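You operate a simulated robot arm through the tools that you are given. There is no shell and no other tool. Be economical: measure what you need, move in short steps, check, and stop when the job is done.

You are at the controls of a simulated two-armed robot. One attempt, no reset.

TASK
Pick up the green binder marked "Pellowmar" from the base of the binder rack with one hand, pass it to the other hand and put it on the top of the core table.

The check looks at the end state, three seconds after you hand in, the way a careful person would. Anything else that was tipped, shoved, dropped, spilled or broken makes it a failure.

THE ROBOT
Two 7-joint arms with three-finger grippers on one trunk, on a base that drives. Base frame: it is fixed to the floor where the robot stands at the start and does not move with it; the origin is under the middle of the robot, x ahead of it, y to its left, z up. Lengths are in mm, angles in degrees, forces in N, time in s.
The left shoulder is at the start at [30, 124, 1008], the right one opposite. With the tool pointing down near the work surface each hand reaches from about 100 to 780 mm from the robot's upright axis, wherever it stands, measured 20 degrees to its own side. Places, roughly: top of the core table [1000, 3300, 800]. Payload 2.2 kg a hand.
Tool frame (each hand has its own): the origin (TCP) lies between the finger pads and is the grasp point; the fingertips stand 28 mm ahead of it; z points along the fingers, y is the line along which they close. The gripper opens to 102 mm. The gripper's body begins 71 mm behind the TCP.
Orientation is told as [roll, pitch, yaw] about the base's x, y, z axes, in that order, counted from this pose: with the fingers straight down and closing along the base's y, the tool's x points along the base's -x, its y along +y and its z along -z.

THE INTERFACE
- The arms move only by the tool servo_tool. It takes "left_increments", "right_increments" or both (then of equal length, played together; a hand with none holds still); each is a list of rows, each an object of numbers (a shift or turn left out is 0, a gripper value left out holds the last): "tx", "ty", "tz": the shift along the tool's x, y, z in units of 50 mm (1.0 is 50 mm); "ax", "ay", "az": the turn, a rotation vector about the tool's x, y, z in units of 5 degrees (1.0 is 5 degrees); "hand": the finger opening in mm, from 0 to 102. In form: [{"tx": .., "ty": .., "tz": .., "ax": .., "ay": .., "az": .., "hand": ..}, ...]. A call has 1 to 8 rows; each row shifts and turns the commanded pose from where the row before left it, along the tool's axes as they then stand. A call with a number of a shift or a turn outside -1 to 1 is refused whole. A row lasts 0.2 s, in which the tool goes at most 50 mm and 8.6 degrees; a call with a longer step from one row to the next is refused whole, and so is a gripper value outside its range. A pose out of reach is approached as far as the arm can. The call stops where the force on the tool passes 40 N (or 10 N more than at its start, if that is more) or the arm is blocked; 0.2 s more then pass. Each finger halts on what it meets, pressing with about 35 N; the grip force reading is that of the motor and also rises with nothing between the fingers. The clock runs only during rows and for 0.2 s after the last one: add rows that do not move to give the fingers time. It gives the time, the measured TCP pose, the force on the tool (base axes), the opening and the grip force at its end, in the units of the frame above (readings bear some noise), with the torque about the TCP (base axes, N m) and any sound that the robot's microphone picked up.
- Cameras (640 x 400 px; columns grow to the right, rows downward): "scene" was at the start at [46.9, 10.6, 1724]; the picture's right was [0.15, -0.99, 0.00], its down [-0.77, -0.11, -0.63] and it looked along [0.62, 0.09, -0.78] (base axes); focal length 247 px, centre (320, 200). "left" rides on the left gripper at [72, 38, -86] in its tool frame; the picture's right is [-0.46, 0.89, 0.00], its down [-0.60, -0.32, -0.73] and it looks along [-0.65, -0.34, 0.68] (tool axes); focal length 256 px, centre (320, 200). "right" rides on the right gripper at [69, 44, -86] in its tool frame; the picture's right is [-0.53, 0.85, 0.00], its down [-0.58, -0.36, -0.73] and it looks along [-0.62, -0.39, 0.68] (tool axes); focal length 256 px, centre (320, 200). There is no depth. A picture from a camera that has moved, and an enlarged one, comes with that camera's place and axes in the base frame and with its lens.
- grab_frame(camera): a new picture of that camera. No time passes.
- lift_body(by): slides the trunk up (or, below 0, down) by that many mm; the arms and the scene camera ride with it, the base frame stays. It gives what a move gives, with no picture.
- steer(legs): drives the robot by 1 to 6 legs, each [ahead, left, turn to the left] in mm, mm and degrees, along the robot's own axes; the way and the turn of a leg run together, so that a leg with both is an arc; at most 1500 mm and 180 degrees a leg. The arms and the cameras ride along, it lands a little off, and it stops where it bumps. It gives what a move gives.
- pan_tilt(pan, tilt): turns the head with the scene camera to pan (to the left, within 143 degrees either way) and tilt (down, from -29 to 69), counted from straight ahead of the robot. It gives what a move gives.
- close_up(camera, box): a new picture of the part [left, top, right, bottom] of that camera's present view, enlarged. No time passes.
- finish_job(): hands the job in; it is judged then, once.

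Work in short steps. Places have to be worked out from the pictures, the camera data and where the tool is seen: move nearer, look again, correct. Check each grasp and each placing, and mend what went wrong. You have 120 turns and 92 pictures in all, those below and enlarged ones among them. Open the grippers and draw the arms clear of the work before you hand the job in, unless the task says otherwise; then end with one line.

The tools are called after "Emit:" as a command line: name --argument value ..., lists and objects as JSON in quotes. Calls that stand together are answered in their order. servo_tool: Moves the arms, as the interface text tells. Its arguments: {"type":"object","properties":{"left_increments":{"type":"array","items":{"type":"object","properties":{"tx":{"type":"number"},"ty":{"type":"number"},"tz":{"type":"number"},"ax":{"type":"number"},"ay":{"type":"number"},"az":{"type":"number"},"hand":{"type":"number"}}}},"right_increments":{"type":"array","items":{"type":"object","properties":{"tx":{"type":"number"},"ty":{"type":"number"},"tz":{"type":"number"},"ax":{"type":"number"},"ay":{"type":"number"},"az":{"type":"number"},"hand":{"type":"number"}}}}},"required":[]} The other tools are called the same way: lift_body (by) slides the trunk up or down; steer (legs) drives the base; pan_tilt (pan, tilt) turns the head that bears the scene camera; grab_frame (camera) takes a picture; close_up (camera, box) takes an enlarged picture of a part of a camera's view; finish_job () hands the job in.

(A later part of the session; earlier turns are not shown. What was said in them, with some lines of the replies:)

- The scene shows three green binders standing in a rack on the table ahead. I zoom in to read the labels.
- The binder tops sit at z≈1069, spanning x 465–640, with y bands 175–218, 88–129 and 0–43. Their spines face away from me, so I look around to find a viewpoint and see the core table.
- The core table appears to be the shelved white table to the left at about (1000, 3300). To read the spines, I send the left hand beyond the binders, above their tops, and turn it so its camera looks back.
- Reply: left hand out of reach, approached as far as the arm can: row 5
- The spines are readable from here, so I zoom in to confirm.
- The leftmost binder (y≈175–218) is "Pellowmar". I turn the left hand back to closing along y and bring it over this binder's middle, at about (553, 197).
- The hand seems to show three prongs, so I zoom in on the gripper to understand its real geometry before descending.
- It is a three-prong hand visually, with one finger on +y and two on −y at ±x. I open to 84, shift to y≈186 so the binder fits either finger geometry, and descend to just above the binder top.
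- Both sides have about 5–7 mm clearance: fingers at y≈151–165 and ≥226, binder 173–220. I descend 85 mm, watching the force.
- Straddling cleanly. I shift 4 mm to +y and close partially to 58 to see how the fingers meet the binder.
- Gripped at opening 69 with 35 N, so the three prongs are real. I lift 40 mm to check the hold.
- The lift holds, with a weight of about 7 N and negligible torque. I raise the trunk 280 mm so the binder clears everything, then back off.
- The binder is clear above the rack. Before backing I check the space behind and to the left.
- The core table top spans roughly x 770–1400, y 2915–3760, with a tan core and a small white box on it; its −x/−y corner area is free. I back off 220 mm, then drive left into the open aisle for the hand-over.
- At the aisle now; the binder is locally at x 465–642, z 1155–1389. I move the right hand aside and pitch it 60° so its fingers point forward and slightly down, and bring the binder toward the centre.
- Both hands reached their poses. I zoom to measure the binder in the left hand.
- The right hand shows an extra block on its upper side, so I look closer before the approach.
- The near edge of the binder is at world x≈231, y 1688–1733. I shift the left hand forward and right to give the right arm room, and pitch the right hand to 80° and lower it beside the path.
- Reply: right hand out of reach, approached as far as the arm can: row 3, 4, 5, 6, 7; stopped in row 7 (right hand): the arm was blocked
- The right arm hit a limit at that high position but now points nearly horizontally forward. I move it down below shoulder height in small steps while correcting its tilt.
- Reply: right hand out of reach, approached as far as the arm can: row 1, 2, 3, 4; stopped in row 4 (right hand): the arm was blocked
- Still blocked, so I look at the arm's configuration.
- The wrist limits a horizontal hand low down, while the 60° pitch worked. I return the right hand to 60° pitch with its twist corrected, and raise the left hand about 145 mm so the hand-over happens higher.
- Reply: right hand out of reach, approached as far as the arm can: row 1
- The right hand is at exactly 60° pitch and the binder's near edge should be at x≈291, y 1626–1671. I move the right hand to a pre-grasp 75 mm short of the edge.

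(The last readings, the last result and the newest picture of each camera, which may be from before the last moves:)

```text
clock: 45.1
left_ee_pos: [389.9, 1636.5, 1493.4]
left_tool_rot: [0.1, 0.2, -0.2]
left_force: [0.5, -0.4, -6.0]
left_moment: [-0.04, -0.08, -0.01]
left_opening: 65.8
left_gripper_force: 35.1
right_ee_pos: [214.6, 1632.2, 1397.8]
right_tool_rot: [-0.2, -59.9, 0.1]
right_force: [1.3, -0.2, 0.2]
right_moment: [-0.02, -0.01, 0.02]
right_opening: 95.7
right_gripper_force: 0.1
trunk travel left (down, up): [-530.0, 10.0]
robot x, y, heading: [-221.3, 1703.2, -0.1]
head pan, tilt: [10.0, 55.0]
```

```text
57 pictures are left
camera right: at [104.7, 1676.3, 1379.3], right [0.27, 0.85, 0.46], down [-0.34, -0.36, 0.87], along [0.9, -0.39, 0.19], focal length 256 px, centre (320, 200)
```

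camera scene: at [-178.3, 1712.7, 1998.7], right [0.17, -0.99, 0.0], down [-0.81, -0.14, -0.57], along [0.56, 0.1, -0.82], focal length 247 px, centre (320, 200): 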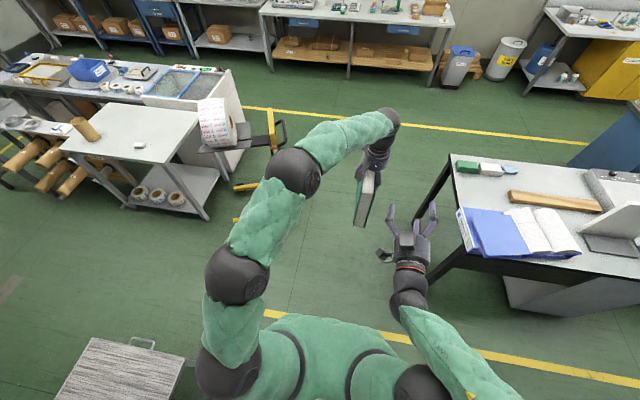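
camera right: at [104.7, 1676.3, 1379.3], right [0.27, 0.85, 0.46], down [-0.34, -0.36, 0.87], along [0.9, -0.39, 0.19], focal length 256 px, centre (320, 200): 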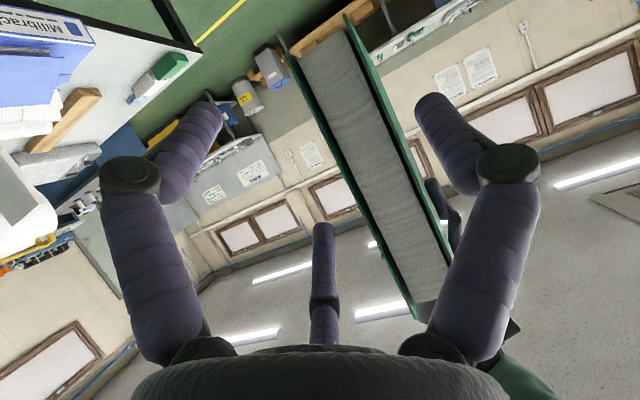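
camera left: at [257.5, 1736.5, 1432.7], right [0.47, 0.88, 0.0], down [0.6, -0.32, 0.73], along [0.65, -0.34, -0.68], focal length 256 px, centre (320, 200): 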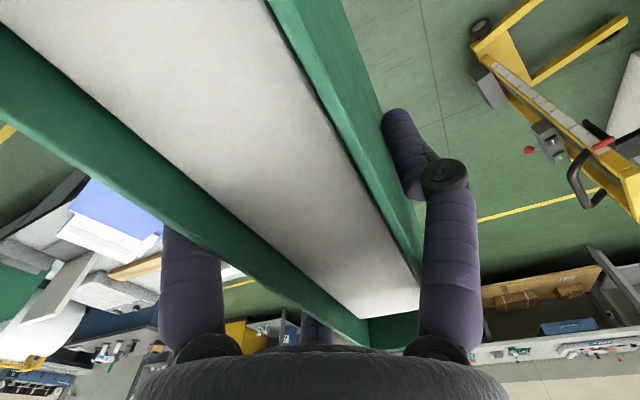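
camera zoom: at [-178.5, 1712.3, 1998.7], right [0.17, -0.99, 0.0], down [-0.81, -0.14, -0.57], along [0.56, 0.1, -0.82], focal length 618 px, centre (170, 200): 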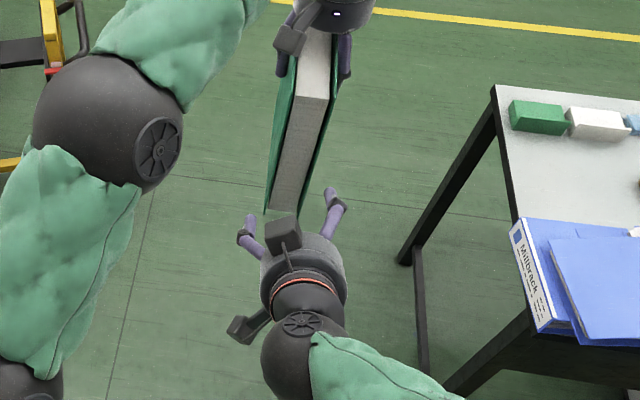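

The picture confirms binder y≈1625–1671, well between the fingers at TCP y 1632. I advance 96 mm straight along +x.

Emit:
servo_tool --right_increments '[{"tz": 0.415, "tx": -0.24}, {"tz": 0.415, "tx": -0.24}, {"tz": 0.415, "tx": -0.24}, {"tz": 0.415, "tx": -0.24}, {}]'

Emit:
grab_frame --camera "right"

Emit:
close_up --camera "scene" --box '[300, 120, 460, 280]'

```text
clock: 46.3
left_ee_pos: [389.4, 1635.8, 1492.4]
left_tool_rot: [0.0, 0.0, -0.2]
left_force: [-1.2, -0.2, -7.0]
left_moment: [-0.05, -0.08, 0.0]
left_opening: 65.8
left_gripper_force: 35.6
right_ee_pos: [311.1, 1634.7, 1396.7]
right_tool_rot: [-0.2, -59.9, 0.2]
right_force: [-1.2, -1.0, 0.8]
right_moment: [-0.02, -0.02, -0.02]
right_opening: 95.7
right_gripper_force: 0.1
trunk travel left (down, up): [-530.0, 10.0]
robot x, y, heading: [-219.0, 1702.6, -0.2]
head pan, tilt: [10.0, 55.0]
```

```text
56 pictures are left
camera right: at [201.6, 1678.8, 1378.9], right [0.27, 0.85, 0.46], down [-0.34, -0.36, 0.87], along [0.9, -0.39, 0.19], focal length 256 px, centre (320, 200)
```

right: 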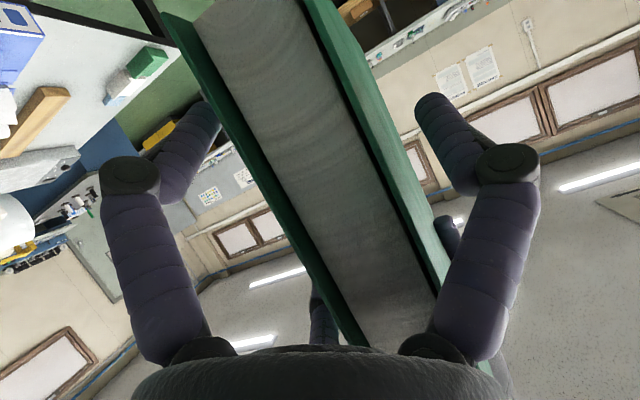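

```text
2.50 times, centred on (380, 200) of scene
camera zoom: at [-179.3, 1712.4, 1998.7], right [0.17, -0.99, 0.0], down [-0.81, -0.14, -0.57], along [0.57, 0.1, -0.82], focal length 618 px, centre (170, 200)
```

zoom: 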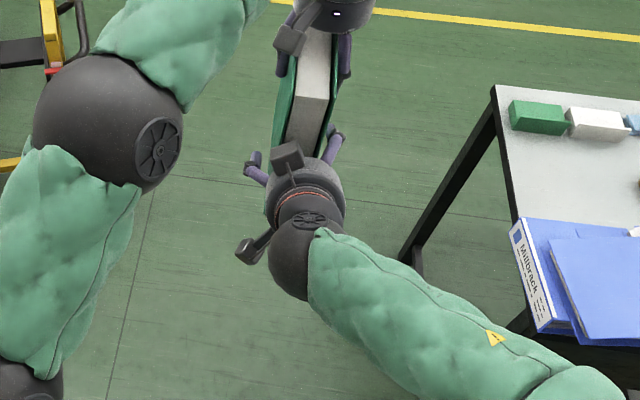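

The binder sits between the fingers with no contact. I close the right hand.

Emit:
servo_tool --right_increments '[{"hand": 76}, {"hand": 66}, {"hand": 45}, {}, {}]'

Emit:
grab_frame --camera "right"

```text
clock: 47.5
left_ee_pos: [390.9, 1635.9, 1492.5]
left_tool_rot: [0.0, 0.0, -0.2]
left_force: [3.5, -5.2, -7.8]
left_moment: [-1.99, -0.5, -0.69]
left_opening: 65.6
left_gripper_force: 34.8
right_ee_pos: [310.9, 1636.3, 1396.0]
right_tool_rot: [-0.1, -59.7, 0.1]
right_force: [-4.4, 3.9, 2.2]
right_moment: [1.54, -0.12, 1.02]
right_opening: 65.1
right_gripper_force: 35.0
trunk travel left (down, up): [-530.0, 10.0]
robot x, y, heading: [-221.8, 1702.5, 0.1]
head pan, tilt: [10.0, 55.0]
```

```text
54 pictures are left
camera right: at [201.9, 1679.4, 1378.9], right [0.27, 0.85, 0.46], down [-0.34, -0.36, 0.87], along [0.9, -0.39, 0.19], focal length 256 px, centre (320, 200)
```

right: 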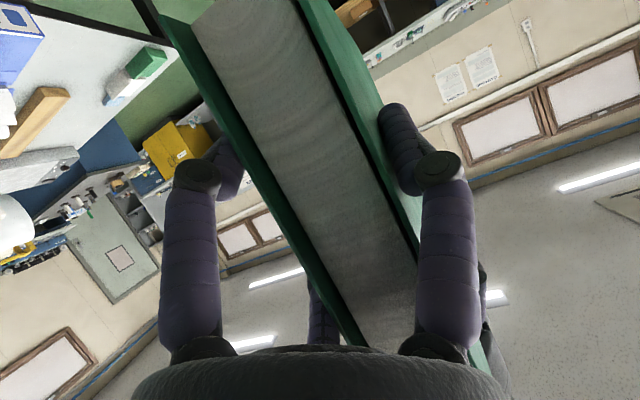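

The right hand grips at 65 mm with 35 N. I open the left hand and raise it straight up off the binder.

Emit:
servo_tool --left_increments '[{"hand": 72}, {"hand": 88}, {}, {}]'

Emit:
servo_tool --left_increments '[{"tz": -0.4}, {"tz": -0.5}, {"tz": -0.6}, {"tz": -0.6}, {}]'

Emit:
grab_frame --camera "scene"

Emit:
grab_frame --camera "right"

```text
clock: 48.5
left_ee_pos: [390.2, 1637.4, 1492.1]
left_tool_rot: [0.0, -0.1, -0.2]
left_force: [0.5, 0.7, -0.1]
left_moment: [0.02, -0.01, 0.01]
left_opening: 88.1
left_gripper_force: 0.0
right_ee_pos: [312.4, 1635.7, 1395.1]
right_tool_rot: [-0.4, -59.8, 0.1]
right_force: [0.4, 0.4, -1.2]
right_moment: [-0.04, 0.42, 0.04]
right_opening: 64.8
right_gripper_force: 34.9
trunk travel left (down, up): [-530.0, 10.0]
robot x, y, heading: [-222.2, 1702.9, -0.1]
head pan, tilt: [10.0, 55.0]
```

```text
clock: 49.7
left_ee_pos: [383.8, 1638.1, 1581.8]
left_tool_rot: [0.0, 0.1, -0.2]
left_force: [0.1, 0.6, -0.3]
left_moment: [0.02, -0.01, 0.0]
left_opening: 88.1
left_gripper_force: 0.1
left hand out of reach, approached as far as the arm can: row 4
right_ee_pos: [311.6, 1635.8, 1396.5]
right_tool_rot: [-0.3, -59.7, 0.2]
right_force: [0.2, 0.1, 0.3]
right_moment: [-0.07, 0.39, 0.0]
right_opening: 64.8
right_gripper_force: 34.9
trunk travel left (down, up): [-530.0, 10.0]
robot x, y, heading: [-224.3, 1701.2, -0.3]
head pan, tilt: [10.0, 55.0]
```

```text
53 pictures are left
camera scene: at [-178.2, 1713.4, 1998.7], right [0.17, -0.99, 0.0], down [-0.81, -0.14, -0.57], along [0.56, 0.1, -0.82], focal length 247 px, centre (320, 200)
```

scene: 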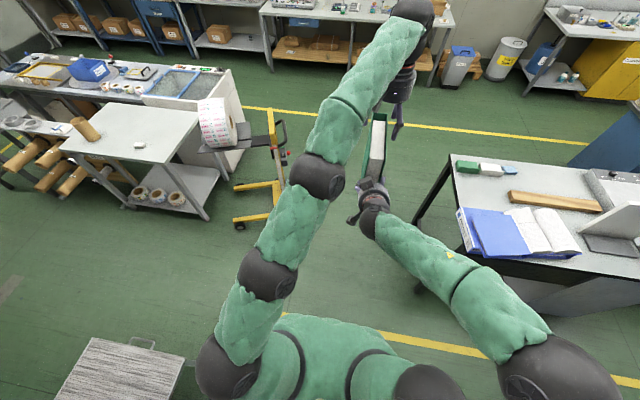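

```text
52 pictures are left
camera right: at [202.0, 1679.6, 1378.6], right [0.27, 0.85, 0.46], down [-0.34, -0.36, 0.87], along [0.9, -0.39, 0.19], focal length 256 px, centre (320, 200)
```

right: 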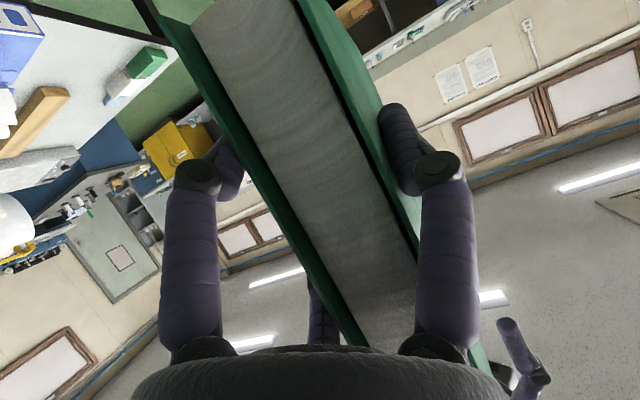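

The right hand holds the binder alone, unmoved in its view. I move the left hand away to the left and back.

Emit:
servo_tool --left_increments '[{"ty": 0.9}, {"ty": 0.9}, {"ty": 0.9}, {"ty": 0.9}, {"ty": 0.9}, {"ty": 0.9, "tx": 0.4}, {"tx": 0.9}, {"tx": 0.9}]'

Emit:
pan_tilt --pan 50 --tilt 35

Emit:
grab_frame --camera "scene"

Emit:
close_up --camera "scene" --box '[180, 80, 400, 260]'

```text
clock: 51.5
left_ee_pos: [272.0, 1909.2, 1583.7]
left_tool_rot: [-0.1, 0.0, -0.2]
left_force: [-0.6, 0.3, -0.6]
left_moment: [-0.02, -0.04, 0.01]
left_opening: 88.3
left_gripper_force: 0.1
right_ee_pos: [309.7, 1636.1, 1396.4]
right_tool_rot: [-0.4, -60.0, 0.1]
right_force: [-0.3, 0.0, 0.5]
right_moment: [-0.05, 0.43, 0.02]
right_opening: 64.9
right_gripper_force: 35.3
trunk travel left (down, up): [-530.0, 10.0]
robot x, y, heading: [-219.9, 1703.2, -0.2]
head pan, tilt: [10.0, 55.0]
```

```text
clock: 52.6
left_ee_pos: [274.1, 1908.7, 1583.9]
left_tool_rot: [0.0, 0.0, -0.2]
left_force: [-0.1, -0.9, -0.1]
left_moment: [-0.01, 0.03, 0.03]
left_opening: 88.2
left_gripper_force: 0.1
right_ee_pos: [311.8, 1636.0, 1396.4]
right_tool_rot: [-0.4, -59.8, 0.0]
right_force: [0.3, -0.2, 0.1]
right_moment: [-0.04, 0.45, 0.0]
right_opening: 64.9
right_gripper_force: 34.3
trunk travel left (down, up): [-530.0, 10.0]
robot x, y, heading: [-222.6, 1702.2, -0.3]
head pan, tilt: [50.0, 35.0]
```

```text
51 pictures are left
camera scene: at [-193.1, 1767.8, 2026.9], right [0.76, -0.65, 0.0], down [-0.37, -0.44, -0.82], along [0.53, 0.63, -0.57], focal length 247 px, centre (320, 200)
```

scene: 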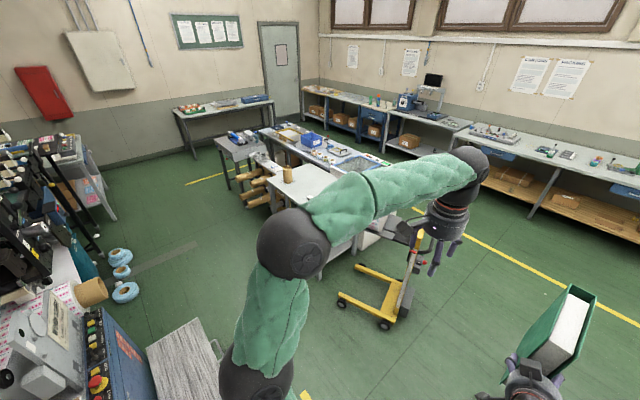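

```text
2.22 times, centred on (290, 170) of scene
camera zoom: at [-193.1, 1767.8, 2026.9], right [0.76, -0.65, 0.0], down [-0.37, -0.44, -0.82], along [0.53, 0.63, -0.57], focal length 549 px, centre (387, 267)
```

zoom: 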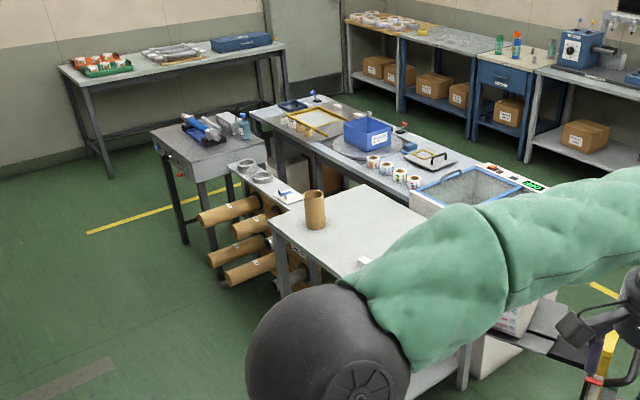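

The core table top spans x≈765–1320, y≈2890–3720; the small box is at (878, 3197) and the core at about (880, 3570). I drive around the pallet bench to (150, 3396), staying short of the table.

Emit:
steer --legs '[[370, 0, 0], [0, 1300, 0], [0, 394, 0]]'

Emit:
pan_tilt --pan -5 --tilt 50

Emit:
grab_frame --camera "scene"

```text
clock: 63.2
left_ee_pos: [658.6, 3590.3, 1583.1]
left_tool_rot: [0.0, 0.1, -0.5]
left_force: [-0.3, 0.5, -0.2]
left_moment: [0.03, -0.01, -0.03]
left_opening: 88.0
left_gripper_force: 0.1
right_ee_pos: [694.5, 3316.7, 1396.2]
right_tool_rot: [-0.3, -59.8, -0.2]
right_force: [-0.7, 0.3, -7.4]
right_moment: [-0.07, 0.4, 0.0]
right_opening: 64.8
right_gripper_force: 35.5
trunk travel left (down, up): [-530.0, 10.0]
robot x, y, heading: [162.4, 3384.1, -0.4]
head pan, tilt: [50.0, 35.0]
```

```text
clock: 64.4
left_ee_pos: [659.4, 3592.1, 1581.8]
left_tool_rot: [0.0, 0.1, -0.5]
left_force: [-0.8, 0.1, -0.3]
left_moment: [-0.03, -0.04, 0.02]
left_opening: 88.2
left_gripper_force: 0.0
right_ee_pos: [693.8, 3317.7, 1396.1]
right_tool_rot: [-0.4, -59.8, -0.1]
right_force: [-0.2, -0.5, -6.7]
right_moment: [-0.03, 0.46, -0.01]
right_opening: 65.0
right_gripper_force: 34.9
trunk travel left (down, up): [-530.0, 10.0]
robot x, y, heading: [162.7, 3388.6, -0.3]
head pan, tilt: [-5.0, 50.0]
```

```text
49 pictures are left
camera scene: at [211.0, 3378.0, 2005.2], right [-0.09, -1.0, 0.0], down [-0.76, 0.07, -0.64], along [0.64, -0.06, -0.77], focal length 247 px, centre (320, 200)
```

scene: 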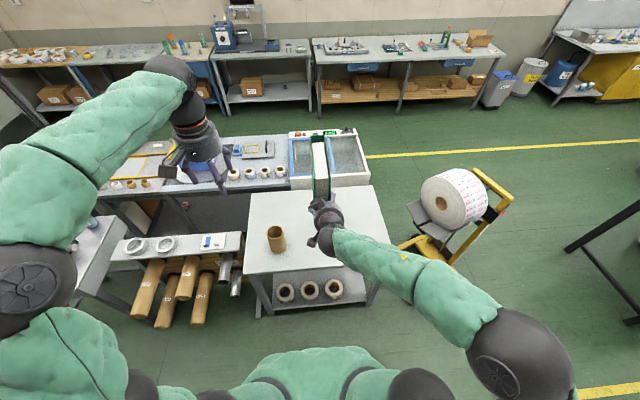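

I am aligned: the table top starts at x≈780, with the core at (915, 3561) well left. I drive 172 mm forward, then lower the trunk most of the way.

Emit:
steer --legs '[[172, 0, 0]]'

Emit:
lift_body --by -400

Emit:
pan_tilt --pan -5 --tilt 58

Emit:
grab_frame --camera "scene"

Emit:
grab_frame --camera "left"

Emit:
grab_frame --camera "right"

```text
clock: 65.9
left_ee_pos: [828.9, 3590.9, 1583.4]
left_tool_rot: [0.1, 0.0, -0.4]
left_force: [0.1, -0.1, -0.2]
left_moment: [0.01, -0.01, 0.03]
left_opening: 88.1
left_gripper_force: 0.0
right_ee_pos: [865.3, 3317.7, 1397.5]
right_tool_rot: [-0.3, -59.9, 0.1]
right_force: [-0.3, -0.5, -6.2]
right_moment: [-0.08, 0.38, 0.0]
right_opening: 65.1
right_gripper_force: 35.0
trunk travel left (down, up): [-530.0, 10.0]
robot x, y, heading: [334.3, 3384.4, -0.2]
head pan, tilt: [-5.0, 50.0]
```

```text
clock: 69.7
left_ee_pos: [829.5, 3591.6, 1183.0]
left_tool_rot: [0.0, 0.0, -0.3]
left_force: [-0.9, -0.3, -0.4]
left_moment: [-0.04, 0.0, 0.01]
left_opening: 88.0
left_gripper_force: 0.1
right_ee_pos: [866.1, 3317.9, 996.5]
right_tool_rot: [-0.4, -59.9, 0.1]
right_force: [-0.3, -0.2, -6.7]
right_moment: [-0.07, 0.39, 0.01]
right_opening: 64.6
right_gripper_force: 34.6
trunk travel left (down, up): [-130.0, 410.0]
robot x, y, heading: [336.1, 3381.5, -0.4]
head pan, tilt: [-5.0, 50.0]
```

```text
clock: 70.4
left_ee_pos: [830.0, 3590.5, 1182.3]
left_tool_rot: [-0.1, 0.1, -0.3]
left_force: [-0.4, 0.6, -0.2]
left_moment: [0.01, 0.02, -0.06]
left_opening: 87.8
left_gripper_force: 0.1
right_ee_pos: [866.0, 3317.5, 995.7]
right_tool_rot: [-0.4, -59.8, -0.1]
right_force: [0.1, 0.4, -6.4]
right_moment: [-0.08, 0.44, -0.03]
right_opening: 64.9
right_gripper_force: 35.0
trunk travel left (down, up): [-130.0, 410.0]
robot x, y, heading: [335.0, 3383.1, -0.4]
head pan, tilt: [-5.0, 58.0]
```

```text
48 pictures are left
camera scene: at [374.4, 3377.1, 1595.0], right [-0.09, -1.0, 0.0], down [-0.84, 0.08, -0.53], along [0.53, -0.05, -0.85], focal length 247 px, centre (320, 200)
```

scene: 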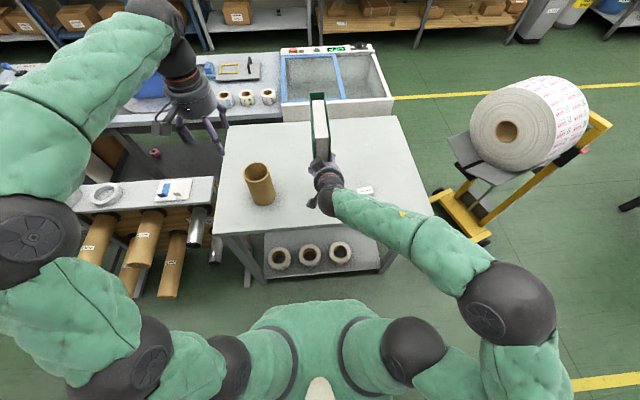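

```text
47 pictures are left
camera left: at [757.7, 3629.8, 1268.6], right [0.47, 0.88, 0.0], down [0.6, -0.32, 0.73], along [0.64, -0.34, -0.68], focal length 256 px, centre (320, 200)
```

left: 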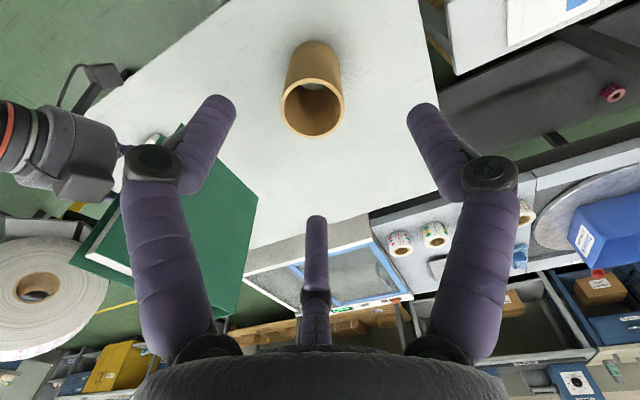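

```text
46 pictures are left
camera right: at [756.9, 3361.0, 978.4], right [0.27, 0.85, 0.46], down [-0.34, -0.36, 0.87], along [0.9, -0.39, 0.19], focal length 256 px, centre (320, 200)
```

right: 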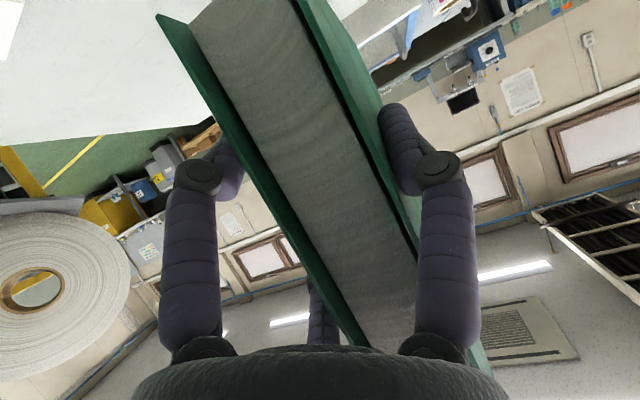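

Area under the binder is clear (core and white box well away). I lower 75 mm and then check the gap.

Emit:
lift_body --by -75

Emit:
close_up --camera "left" --box '[0, 80, 320, 320]'

Emit:
close_up --camera "right" --box '[0, 0, 420, 200]'

```text
clock: 71.5
left_ee_pos: [828.7, 3590.7, 1108.0]
left_tool_rot: [0.1, 0.0, -0.3]
left_force: [-0.5, -0.8, 0.4]
left_moment: [0.0, 0.01, 0.01]
left_opening: 88.1
left_gripper_force: 0.1
right_ee_pos: [866.9, 3317.8, 922.0]
right_tool_rot: [-0.4, -59.8, 0.0]
right_force: [-0.5, -0.9, -5.7]
right_moment: [-0.05, 0.42, -0.02]
right_opening: 65.0
right_gripper_force: 35.1
trunk travel left (down, up): [-55.0, 485.0]
robot x, y, heading: [335.2, 3388.5, -0.3]
head pan, tilt: [-5.0, 58.0]
```

```text
1.67 times, centred on (160, 200) of left
camera zoom: at [757.5, 3629.9, 1193.9], right [0.47, 0.88, 0.0], down [0.6, -0.32, 0.73], along [0.65, -0.34, -0.68], focal length 427 px, centre (587, 200)
```

zoom: 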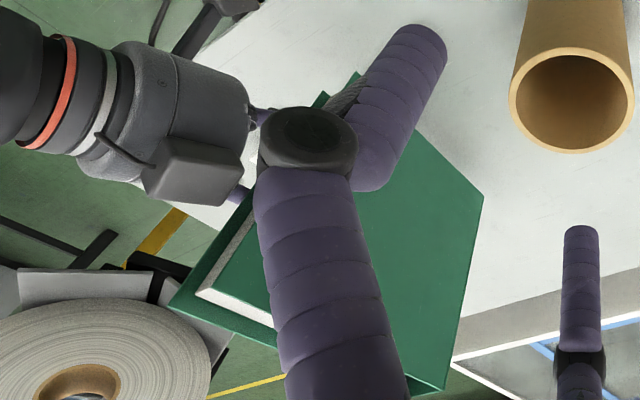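

```text
1.52 times, centred on (210, 100) of right
camera zoom: at [756.9, 3360.9, 903.9], right [0.27, 0.85, 0.46], down [-0.34, -0.36, 0.87], along [0.9, -0.4, 0.19], focal length 390 px, centre (488, 352)
```

zoom: 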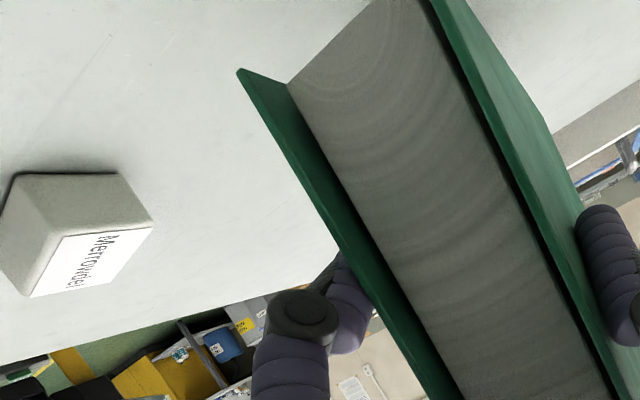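

The spine looks vertical and the bottom is perhaps 25–45 mm above the table. I descend in small steps watching the force.

Emit:
servo_tool --right_increments '[{"tz": 0.08, "tx": 0.139}, {"tz": 0.08, "tx": 0.139}, {}]'

Emit:
servo_tool --right_increments '[{"tz": 0.05, "tx": 0.087}, {}]'

Emit:
servo_tool --right_increments '[{"tz": 0.05, "tx": 0.087}, {}]'

Emit:
grab_frame --camera "right"

```text
clock: 72.3
left_ee_pos: [830.1, 3591.5, 1107.4]
left_tool_rot: [0.0, 0.0, -0.3]
left_force: [0.1, -0.2, 0.3]
left_moment: [0.01, 0.04, 0.01]
left_opening: 88.3
left_gripper_force: 0.0
right_ee_pos: [865.8, 3316.7, 905.1]
right_tool_rot: [-0.3, -59.8, 0.0]
right_force: [0.0, -0.1, -5.6]
right_moment: [-0.05, 0.43, -0.02]
right_opening: 65.0
right_gripper_force: 35.1
trunk travel left (down, up): [-55.0, 485.0]
robot x, y, heading: [330.1, 3384.7, -0.4]
head pan, tilt: [-5.0, 58.0]
```

```text
clock: 72.9
left_ee_pos: [829.9, 3591.2, 1106.7]
left_tool_rot: [0.0, 0.1, -0.4]
left_force: [-0.3, 0.1, 0.0]
left_moment: [-0.01, 0.03, 0.01]
left_opening: 88.3
left_gripper_force: 0.0
right_ee_pos: [866.7, 3317.8, 899.8]
right_tool_rot: [-0.3, -59.9, 0.0]
right_force: [0.4, -0.3, -6.0]
right_moment: [-0.1, 0.4, 0.01]
right_opening: 65.0
right_gripper_force: 34.8
trunk travel left (down, up): [-55.0, 485.0]
robot x, y, heading: [331.8, 3383.6, -0.2]
head pan, tilt: [-5.0, 58.0]
```

```text
clock: 73.5
left_ee_pos: [830.1, 3590.7, 1107.4]
left_tool_rot: [0.0, 0.0, -0.2]
left_force: [-0.8, 0.0, -0.2]
left_moment: [0.0, -0.02, -0.03]
left_opening: 88.1
left_gripper_force: 0.0
right_ee_pos: [866.9, 3316.4, 894.3]
right_tool_rot: [-0.3, -59.9, 0.0]
right_force: [1.2, 0.5, -6.4]
right_moment: [-0.06, 0.42, 0.02]
right_opening: 64.7
right_gripper_force: 35.6
trunk travel left (down, up): [-55.0, 485.0]
robot x, y, heading: [334.3, 3382.1, -0.3]
head pan, tilt: [-5.0, 58.0]
```

```text
43 pictures are left
camera right: at [756.7, 3361.1, 876.9], right [0.27, 0.85, 0.46], down [-0.34, -0.36, 0.87], along [0.9, -0.4, 0.19], focal length 256 px, centre (320, 200)
```

right: 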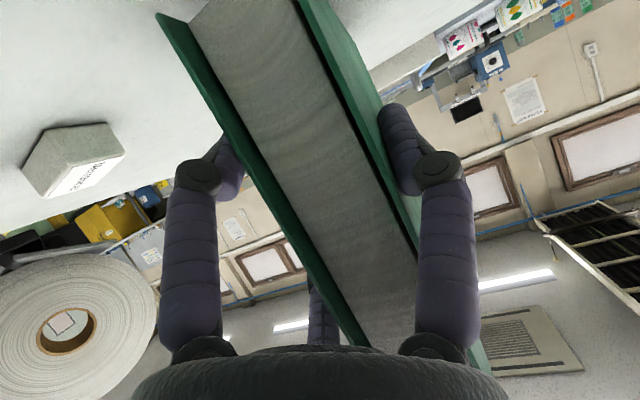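

No contact yet at TCP z 894; I continue with 4 mm steps.

Emit:
servo_tool --right_increments '[{"tz": 0.04, "tx": 0.07}, {}]'

Emit:
servo_tool --right_increments '[{"tz": 0.04, "tx": 0.07}, {}]'

Emit:
grab_frame --camera "right"

```text
clock: 74.1
left_ee_pos: [829.2, 3592.5, 1108.4]
left_tool_rot: [0.0, 0.1, -0.3]
left_force: [-0.6, 0.4, 0.0]
left_moment: [0.02, -0.01, -0.07]
left_opening: 88.0
left_gripper_force: 0.0
right_ee_pos: [866.4, 3316.9, 891.0]
right_tool_rot: [-0.4, -59.8, 0.1]
right_force: [0.2, 0.1, -6.4]
right_moment: [-0.11, 0.43, 0.02]
right_opening: 64.9
right_gripper_force: 34.8
trunk travel left (down, up): [-55.0, 485.0]
robot x, y, heading: [330.8, 3388.4, -0.2]
head pan, tilt: [-5.0, 58.0]
```

```text
clock: 74.7
left_ee_pos: [828.6, 3589.6, 1107.8]
left_tool_rot: [-0.1, 0.1, -0.3]
left_force: [-0.8, -0.2, 0.8]
left_moment: [-0.06, 0.02, 0.0]
left_opening: 88.2
left_gripper_force: 0.0
right_ee_pos: [866.6, 3316.7, 886.8]
right_tool_rot: [-0.4, -59.8, 0.0]
right_force: [0.3, 0.1, -6.1]
right_moment: [-0.06, 0.46, 0.0]
right_opening: 64.7
right_gripper_force: 34.8
trunk travel left (down, up): [-55.0, 485.0]
robot x, y, heading: [333.5, 3384.1, -0.1]
head pan, tilt: [-5.0, 58.0]
```

```text
42 pictures are left
camera right: at [756.7, 3360.8, 869.2], right [0.27, 0.85, 0.46], down [-0.34, -0.36, 0.87], along [0.9, -0.4, 0.19], focal length 256 px, centre (320, 200)
```

right: 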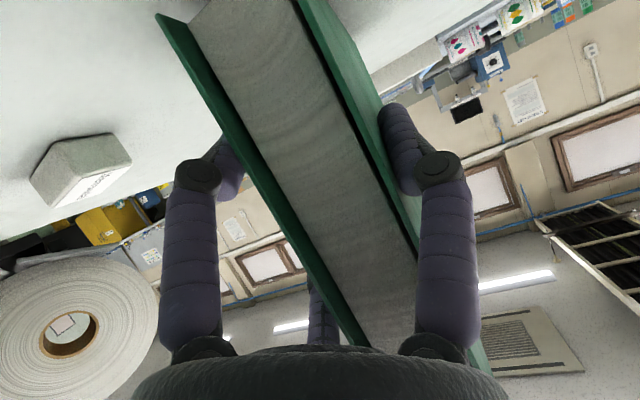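

Still hanging free, so I continue descending.

Emit:
servo_tool --right_increments '[{"tz": 0.04, "tx": 0.07}, {}]'

Emit:
servo_tool --right_increments '[{"tz": 0.04, "tx": 0.07}, {}]'

Emit:
close_up --camera "left" --box '[0, 80, 320, 320]'

```text
clock: 75.3
left_ee_pos: [829.8, 3591.0, 1108.6]
left_tool_rot: [-0.1, -0.1, -0.3]
left_force: [-0.5, 0.1, -0.5]
left_moment: [0.01, 0.01, -0.01]
left_opening: 88.1
left_gripper_force: 0.1
right_ee_pos: [865.5, 3316.7, 882.6]
right_tool_rot: [-0.3, -59.8, -0.1]
right_force: [0.2, -0.6, -6.0]
right_moment: [-0.07, 0.43, 0.02]
right_opening: 64.9
right_gripper_force: 35.3
trunk travel left (down, up): [-55.0, 485.0]
robot x, y, heading: [335.2, 3383.5, -0.4]
head pan, tilt: [-5.0, 58.0]
```

```text
clock: 75.9
left_ee_pos: [829.5, 3590.9, 1107.0]
left_tool_rot: [0.0, 0.0, -0.2]
left_force: [-0.7, -1.3, 0.3]
left_moment: [-0.04, 0.03, 0.04]
left_opening: 88.2
left_gripper_force: 0.0
right_ee_pos: [867.1, 3317.3, 879.7]
right_tool_rot: [-0.4, -60.0, 0.0]
right_force: [0.2, 0.5, -0.8]
right_moment: [0.13, -0.51, 0.12]
right_opening: 64.8
right_gripper_force: 35.1
trunk travel left (down, up): [-55.0, 485.0]
robot x, y, heading: [331.0, 3384.0, -0.2]
head pan, tilt: [-5.0, 58.0]
```

```text
1.67 times, centred on (160, 200) of left
camera zoom: at [757.2, 3629.9, 1193.8], right [0.47, 0.88, 0.0], down [0.6, -0.32, 0.73], along [0.65, -0.34, -0.68], focal length 427 px, centre (587, 200)
```

zoom: 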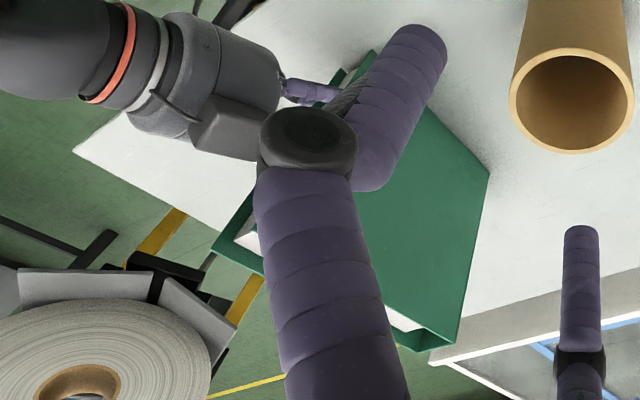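

Contact: the force changed by ~5 N with the spine-end touching first. I press down 2 mm more to seat it.

Emit:
servo_tool --right_increments '[{"tz": 0.02, "tx": 0.035}, {}]'

Emit:
close_up --camera "right" --box '[100, 0, 420, 200]'

```text
clock: 76.5
left_ee_pos: [828.3, 3591.2, 1109.2]
left_tool_rot: [0.0, 0.1, -0.3]
left_force: [-0.1, 0.0, -0.1]
left_moment: [0.0, 0.05, -0.02]
left_opening: 87.9
left_gripper_force: 0.1
right_ee_pos: [866.0, 3317.9, 880.0]
right_tool_rot: [-0.3, -60.1, -0.2]
right_force: [-3.0, 0.0, 8.0]
right_moment: [0.4, -1.65, 0.11]
right_opening: 65.2
right_gripper_force: 34.4
trunk travel left (down, up): [-55.0, 485.0]
robot x, y, heading: [335.2, 3382.5, -0.1]
head pan, tilt: [-5.0, 58.0]
```

```text
2.00 times, centred on (260, 100) of right
camera zoom: at [757.2, 3361.0, 861.4], right [0.27, 0.84, 0.46], down [-0.35, -0.36, 0.87], along [0.9, -0.4, 0.2], focal length 512 px, centre (440, 400)
```

zoom: 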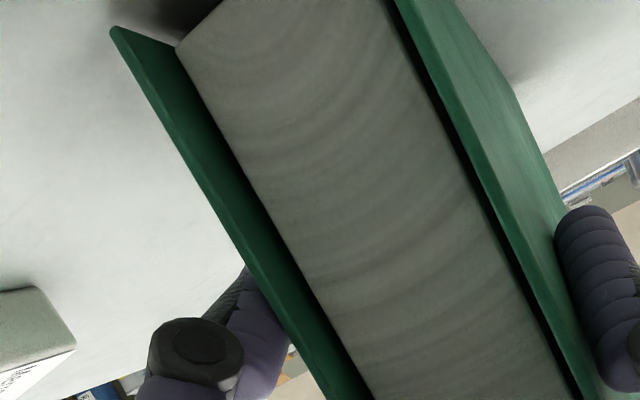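

The spine end carries the load, so I level by 1° (nose up) and read the response.

Emit:
servo_tool --right_increments '[{"ay": -0.2}, {}]'

```text
clock: 77.1
left_ee_pos: [828.2, 3592.3, 1107.9]
left_tool_rot: [0.0, -0.1, -0.4]
left_force: [-0.4, 0.0, 0.4]
left_moment: [0.0, 0.0, 0.0]
left_opening: 87.9
left_gripper_force: 0.1
right_ee_pos: [867.1, 3316.8, 877.6]
right_tool_rot: [-0.3, -60.9, 0.0]
right_force: [-3.4, 0.0, 13.4]
right_moment: [0.52, 1.25, 0.16]
right_opening: 65.3
right_gripper_force: 35.1
trunk travel left (down, up): [-55.0, 485.0]
robot x, y, heading: [333.7, 3386.2, -0.2]
head pan, tilt: [-5.0, 58.0]
```

Now both ends bear on the table. I release by opening slowly.

Emit:
servo_tool --right_increments '[{"ay": 0.08}, {"hand": 70}, {"hand": 78}, {"hand": 88}, {}, {}]'

Emit:
grab_frame --camera "right"

Emit:
close_up --camera "left" --box '[0, 80, 320, 320]'

```text
clock: 78.5
left_ee_pos: [829.9, 3590.7, 1107.8]
left_tool_rot: [-0.1, 0.1, -0.3]
left_force: [-1.1, 0.2, -0.1]
left_moment: [-0.03, 0.0, 0.01]
left_opening: 88.3
left_gripper_force: 0.0
right_ee_pos: [865.6, 3316.9, 877.0]
right_tool_rot: [-0.4, -60.4, 0.0]
right_force: [0.7, -0.2, -0.2]
right_moment: [0.01, 0.0, -0.01]
right_opening: 87.7
right_gripper_force: 0.0
trunk travel left (down, up): [-55.0, 485.0]
robot x, y, heading: [334.0, 3381.4, -0.1]
head pan, tilt: [-5.0, 58.0]
```

```text
39 pictures are left
camera right: at [756.9, 3360.8, 858.3], right [0.27, 0.85, 0.46], down [-0.35, -0.36, 0.86], along [0.9, -0.39, 0.2], focal length 256 px, centre (320, 200)
```

right: 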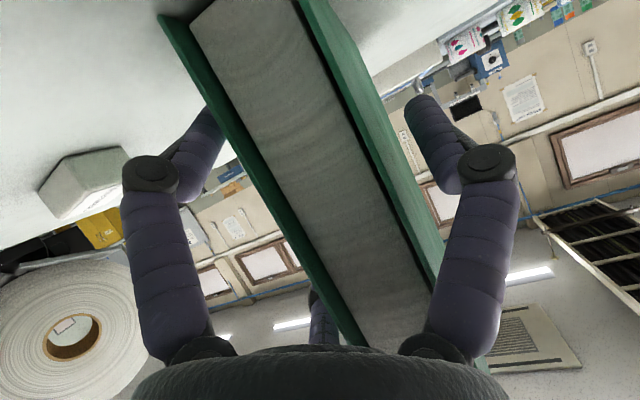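

```text
1.67 times, centred on (160, 200) of left
camera zoom: at [757.2, 3629.9, 1193.8], right [0.47, 0.88, 0.0], down [0.6, -0.32, 0.73], along [0.65, -0.34, -0.68], focal length 427 px, centre (587, 200)
```

zoom: 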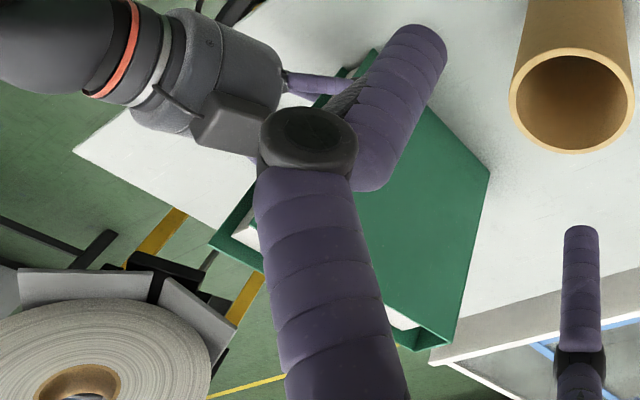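

The binder stands on its own. I withdraw the right hand straight back along −x.

Emit:
servo_tool --right_increments '[{"hand": 94}, {"tz": -0.26, "tx": 0.148}, {"tz": -0.43, "tx": 0.245}, {"tz": -0.43, "tx": 0.245}, {"tz": -0.43, "tx": 0.245}, {"tz": -0.43, "tx": 0.245}, {}]'

Emit:
grab_frame --camera "right"

Emit:
grab_frame --camera "scene"

```text
clock: 80.1
left_ee_pos: [829.7, 3591.3, 1107.9]
left_tool_rot: [0.0, -0.1, -0.3]
left_force: [1.0, 0.6, 0.9]
left_moment: [0.02, -0.02, -0.01]
left_opening: 87.9
left_gripper_force: 0.1
right_ee_pos: [751.9, 3317.7, 876.0]
right_tool_rot: [-0.4, -60.5, 0.1]
right_force: [0.0, -0.1, 0.1]
right_moment: [0.01, 0.01, -0.01]
right_opening: 94.0
right_gripper_force: 0.0
trunk travel left (down, up): [-55.0, 485.0]
robot x, y, heading: [333.8, 3382.9, -0.2]
head pan, tilt: [-5.0, 58.0]
```

```text
37 pictures are left
camera right: at [643.1, 3361.5, 858.3], right [0.27, 0.85, 0.46], down [-0.35, -0.36, 0.86], along [0.9, -0.4, 0.2], focal length 256 px, centre (320, 200)
```

right: 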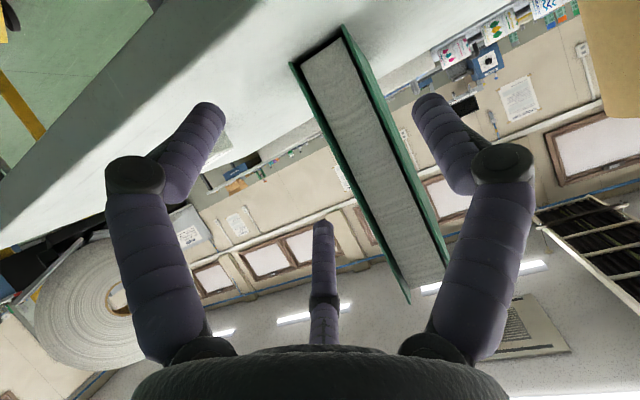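

```text
36 pictures are left
camera scene: at [373.8, 3377.2, 1520.0], right [-0.09, -1.0, 0.0], down [-0.84, 0.08, -0.53], along [0.53, -0.05, -0.85], focal length 247 px, centre (320, 200)
```

scene: 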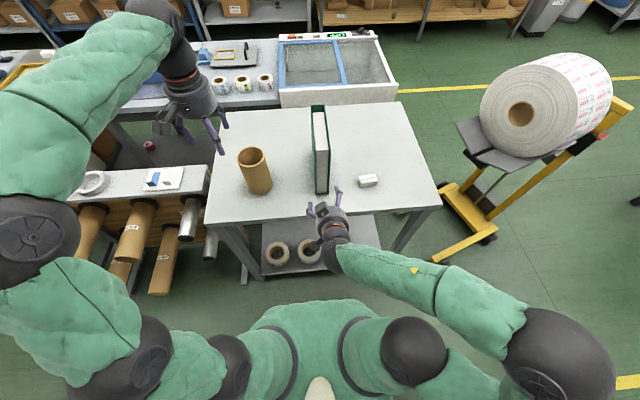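

The binder stands upright and free on the table, with neighbours undisturbed. I back the robot 200 mm to draw both arms clear and check once more.

Emit:
steer --legs '[[-200, 0, 0]]'

Emit:
grab_frame --camera "scene"

Emit:
close_up --camera "scene" --box '[200, 20, 440, 200]'

```text
clock: 81.7
left_ee_pos: [628.7, 3591.9, 1108.0]
left_tool_rot: [-0.1, 0.0, -0.3]
left_force: [-0.6, -0.5, 0.2]
left_moment: [-0.01, -0.07, 0.0]
left_opening: 88.0
left_gripper_force: 0.1
right_ee_pos: [552.4, 3319.8, 876.8]
right_tool_rot: [-0.4, -60.5, 0.0]
right_force: [-0.9, 0.0, 0.0]
right_moment: [0.0, 0.0, 0.0]
right_opening: 93.9
right_gripper_force: 0.1
trunk travel left (down, up): [-55.0, 485.0]
robot x, y, heading: [130.2, 3383.6, -0.5]
head pan, tilt: [-5.0, 58.0]
```

```text
35 pictures are left
camera scene: at [173.2, 3378.2, 1520.1], right [-0.09, -1.0, 0.0], down [-0.84, 0.08, -0.53], along [0.53, -0.05, -0.85], focal length 247 px, centre (320, 200)
```

scene: 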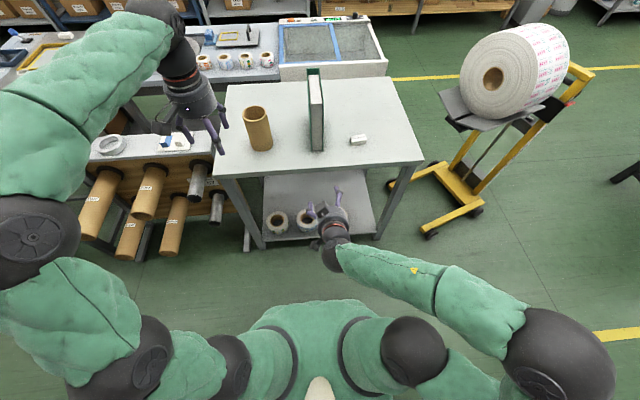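

```text
2.22 times, centred on (320, 110) of scene
camera zoom: at [173.2, 3378.2, 1520.1], right [-0.09, -1.0, 0.0], down [-0.84, 0.08, -0.53], along [0.53, -0.05, -0.85], focal length 549 px, centre (320, 400)
```

zoom: 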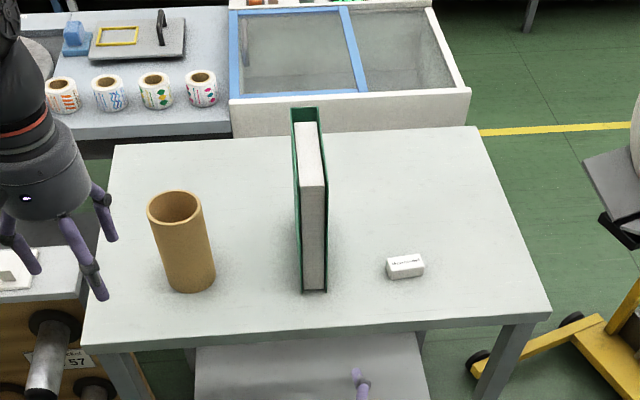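

The binder stands stably on the core table, both grippers are open and clear, and nothing else has moved. I hand in.

Emit:
finish_job

```text
The job is handed in.
```

The green "Pellowmar" binder was picked up with the left hand, passed to the right, and now stands upright on the core table; I saw nothing else on or around that table disturbed, and the job is handed in.
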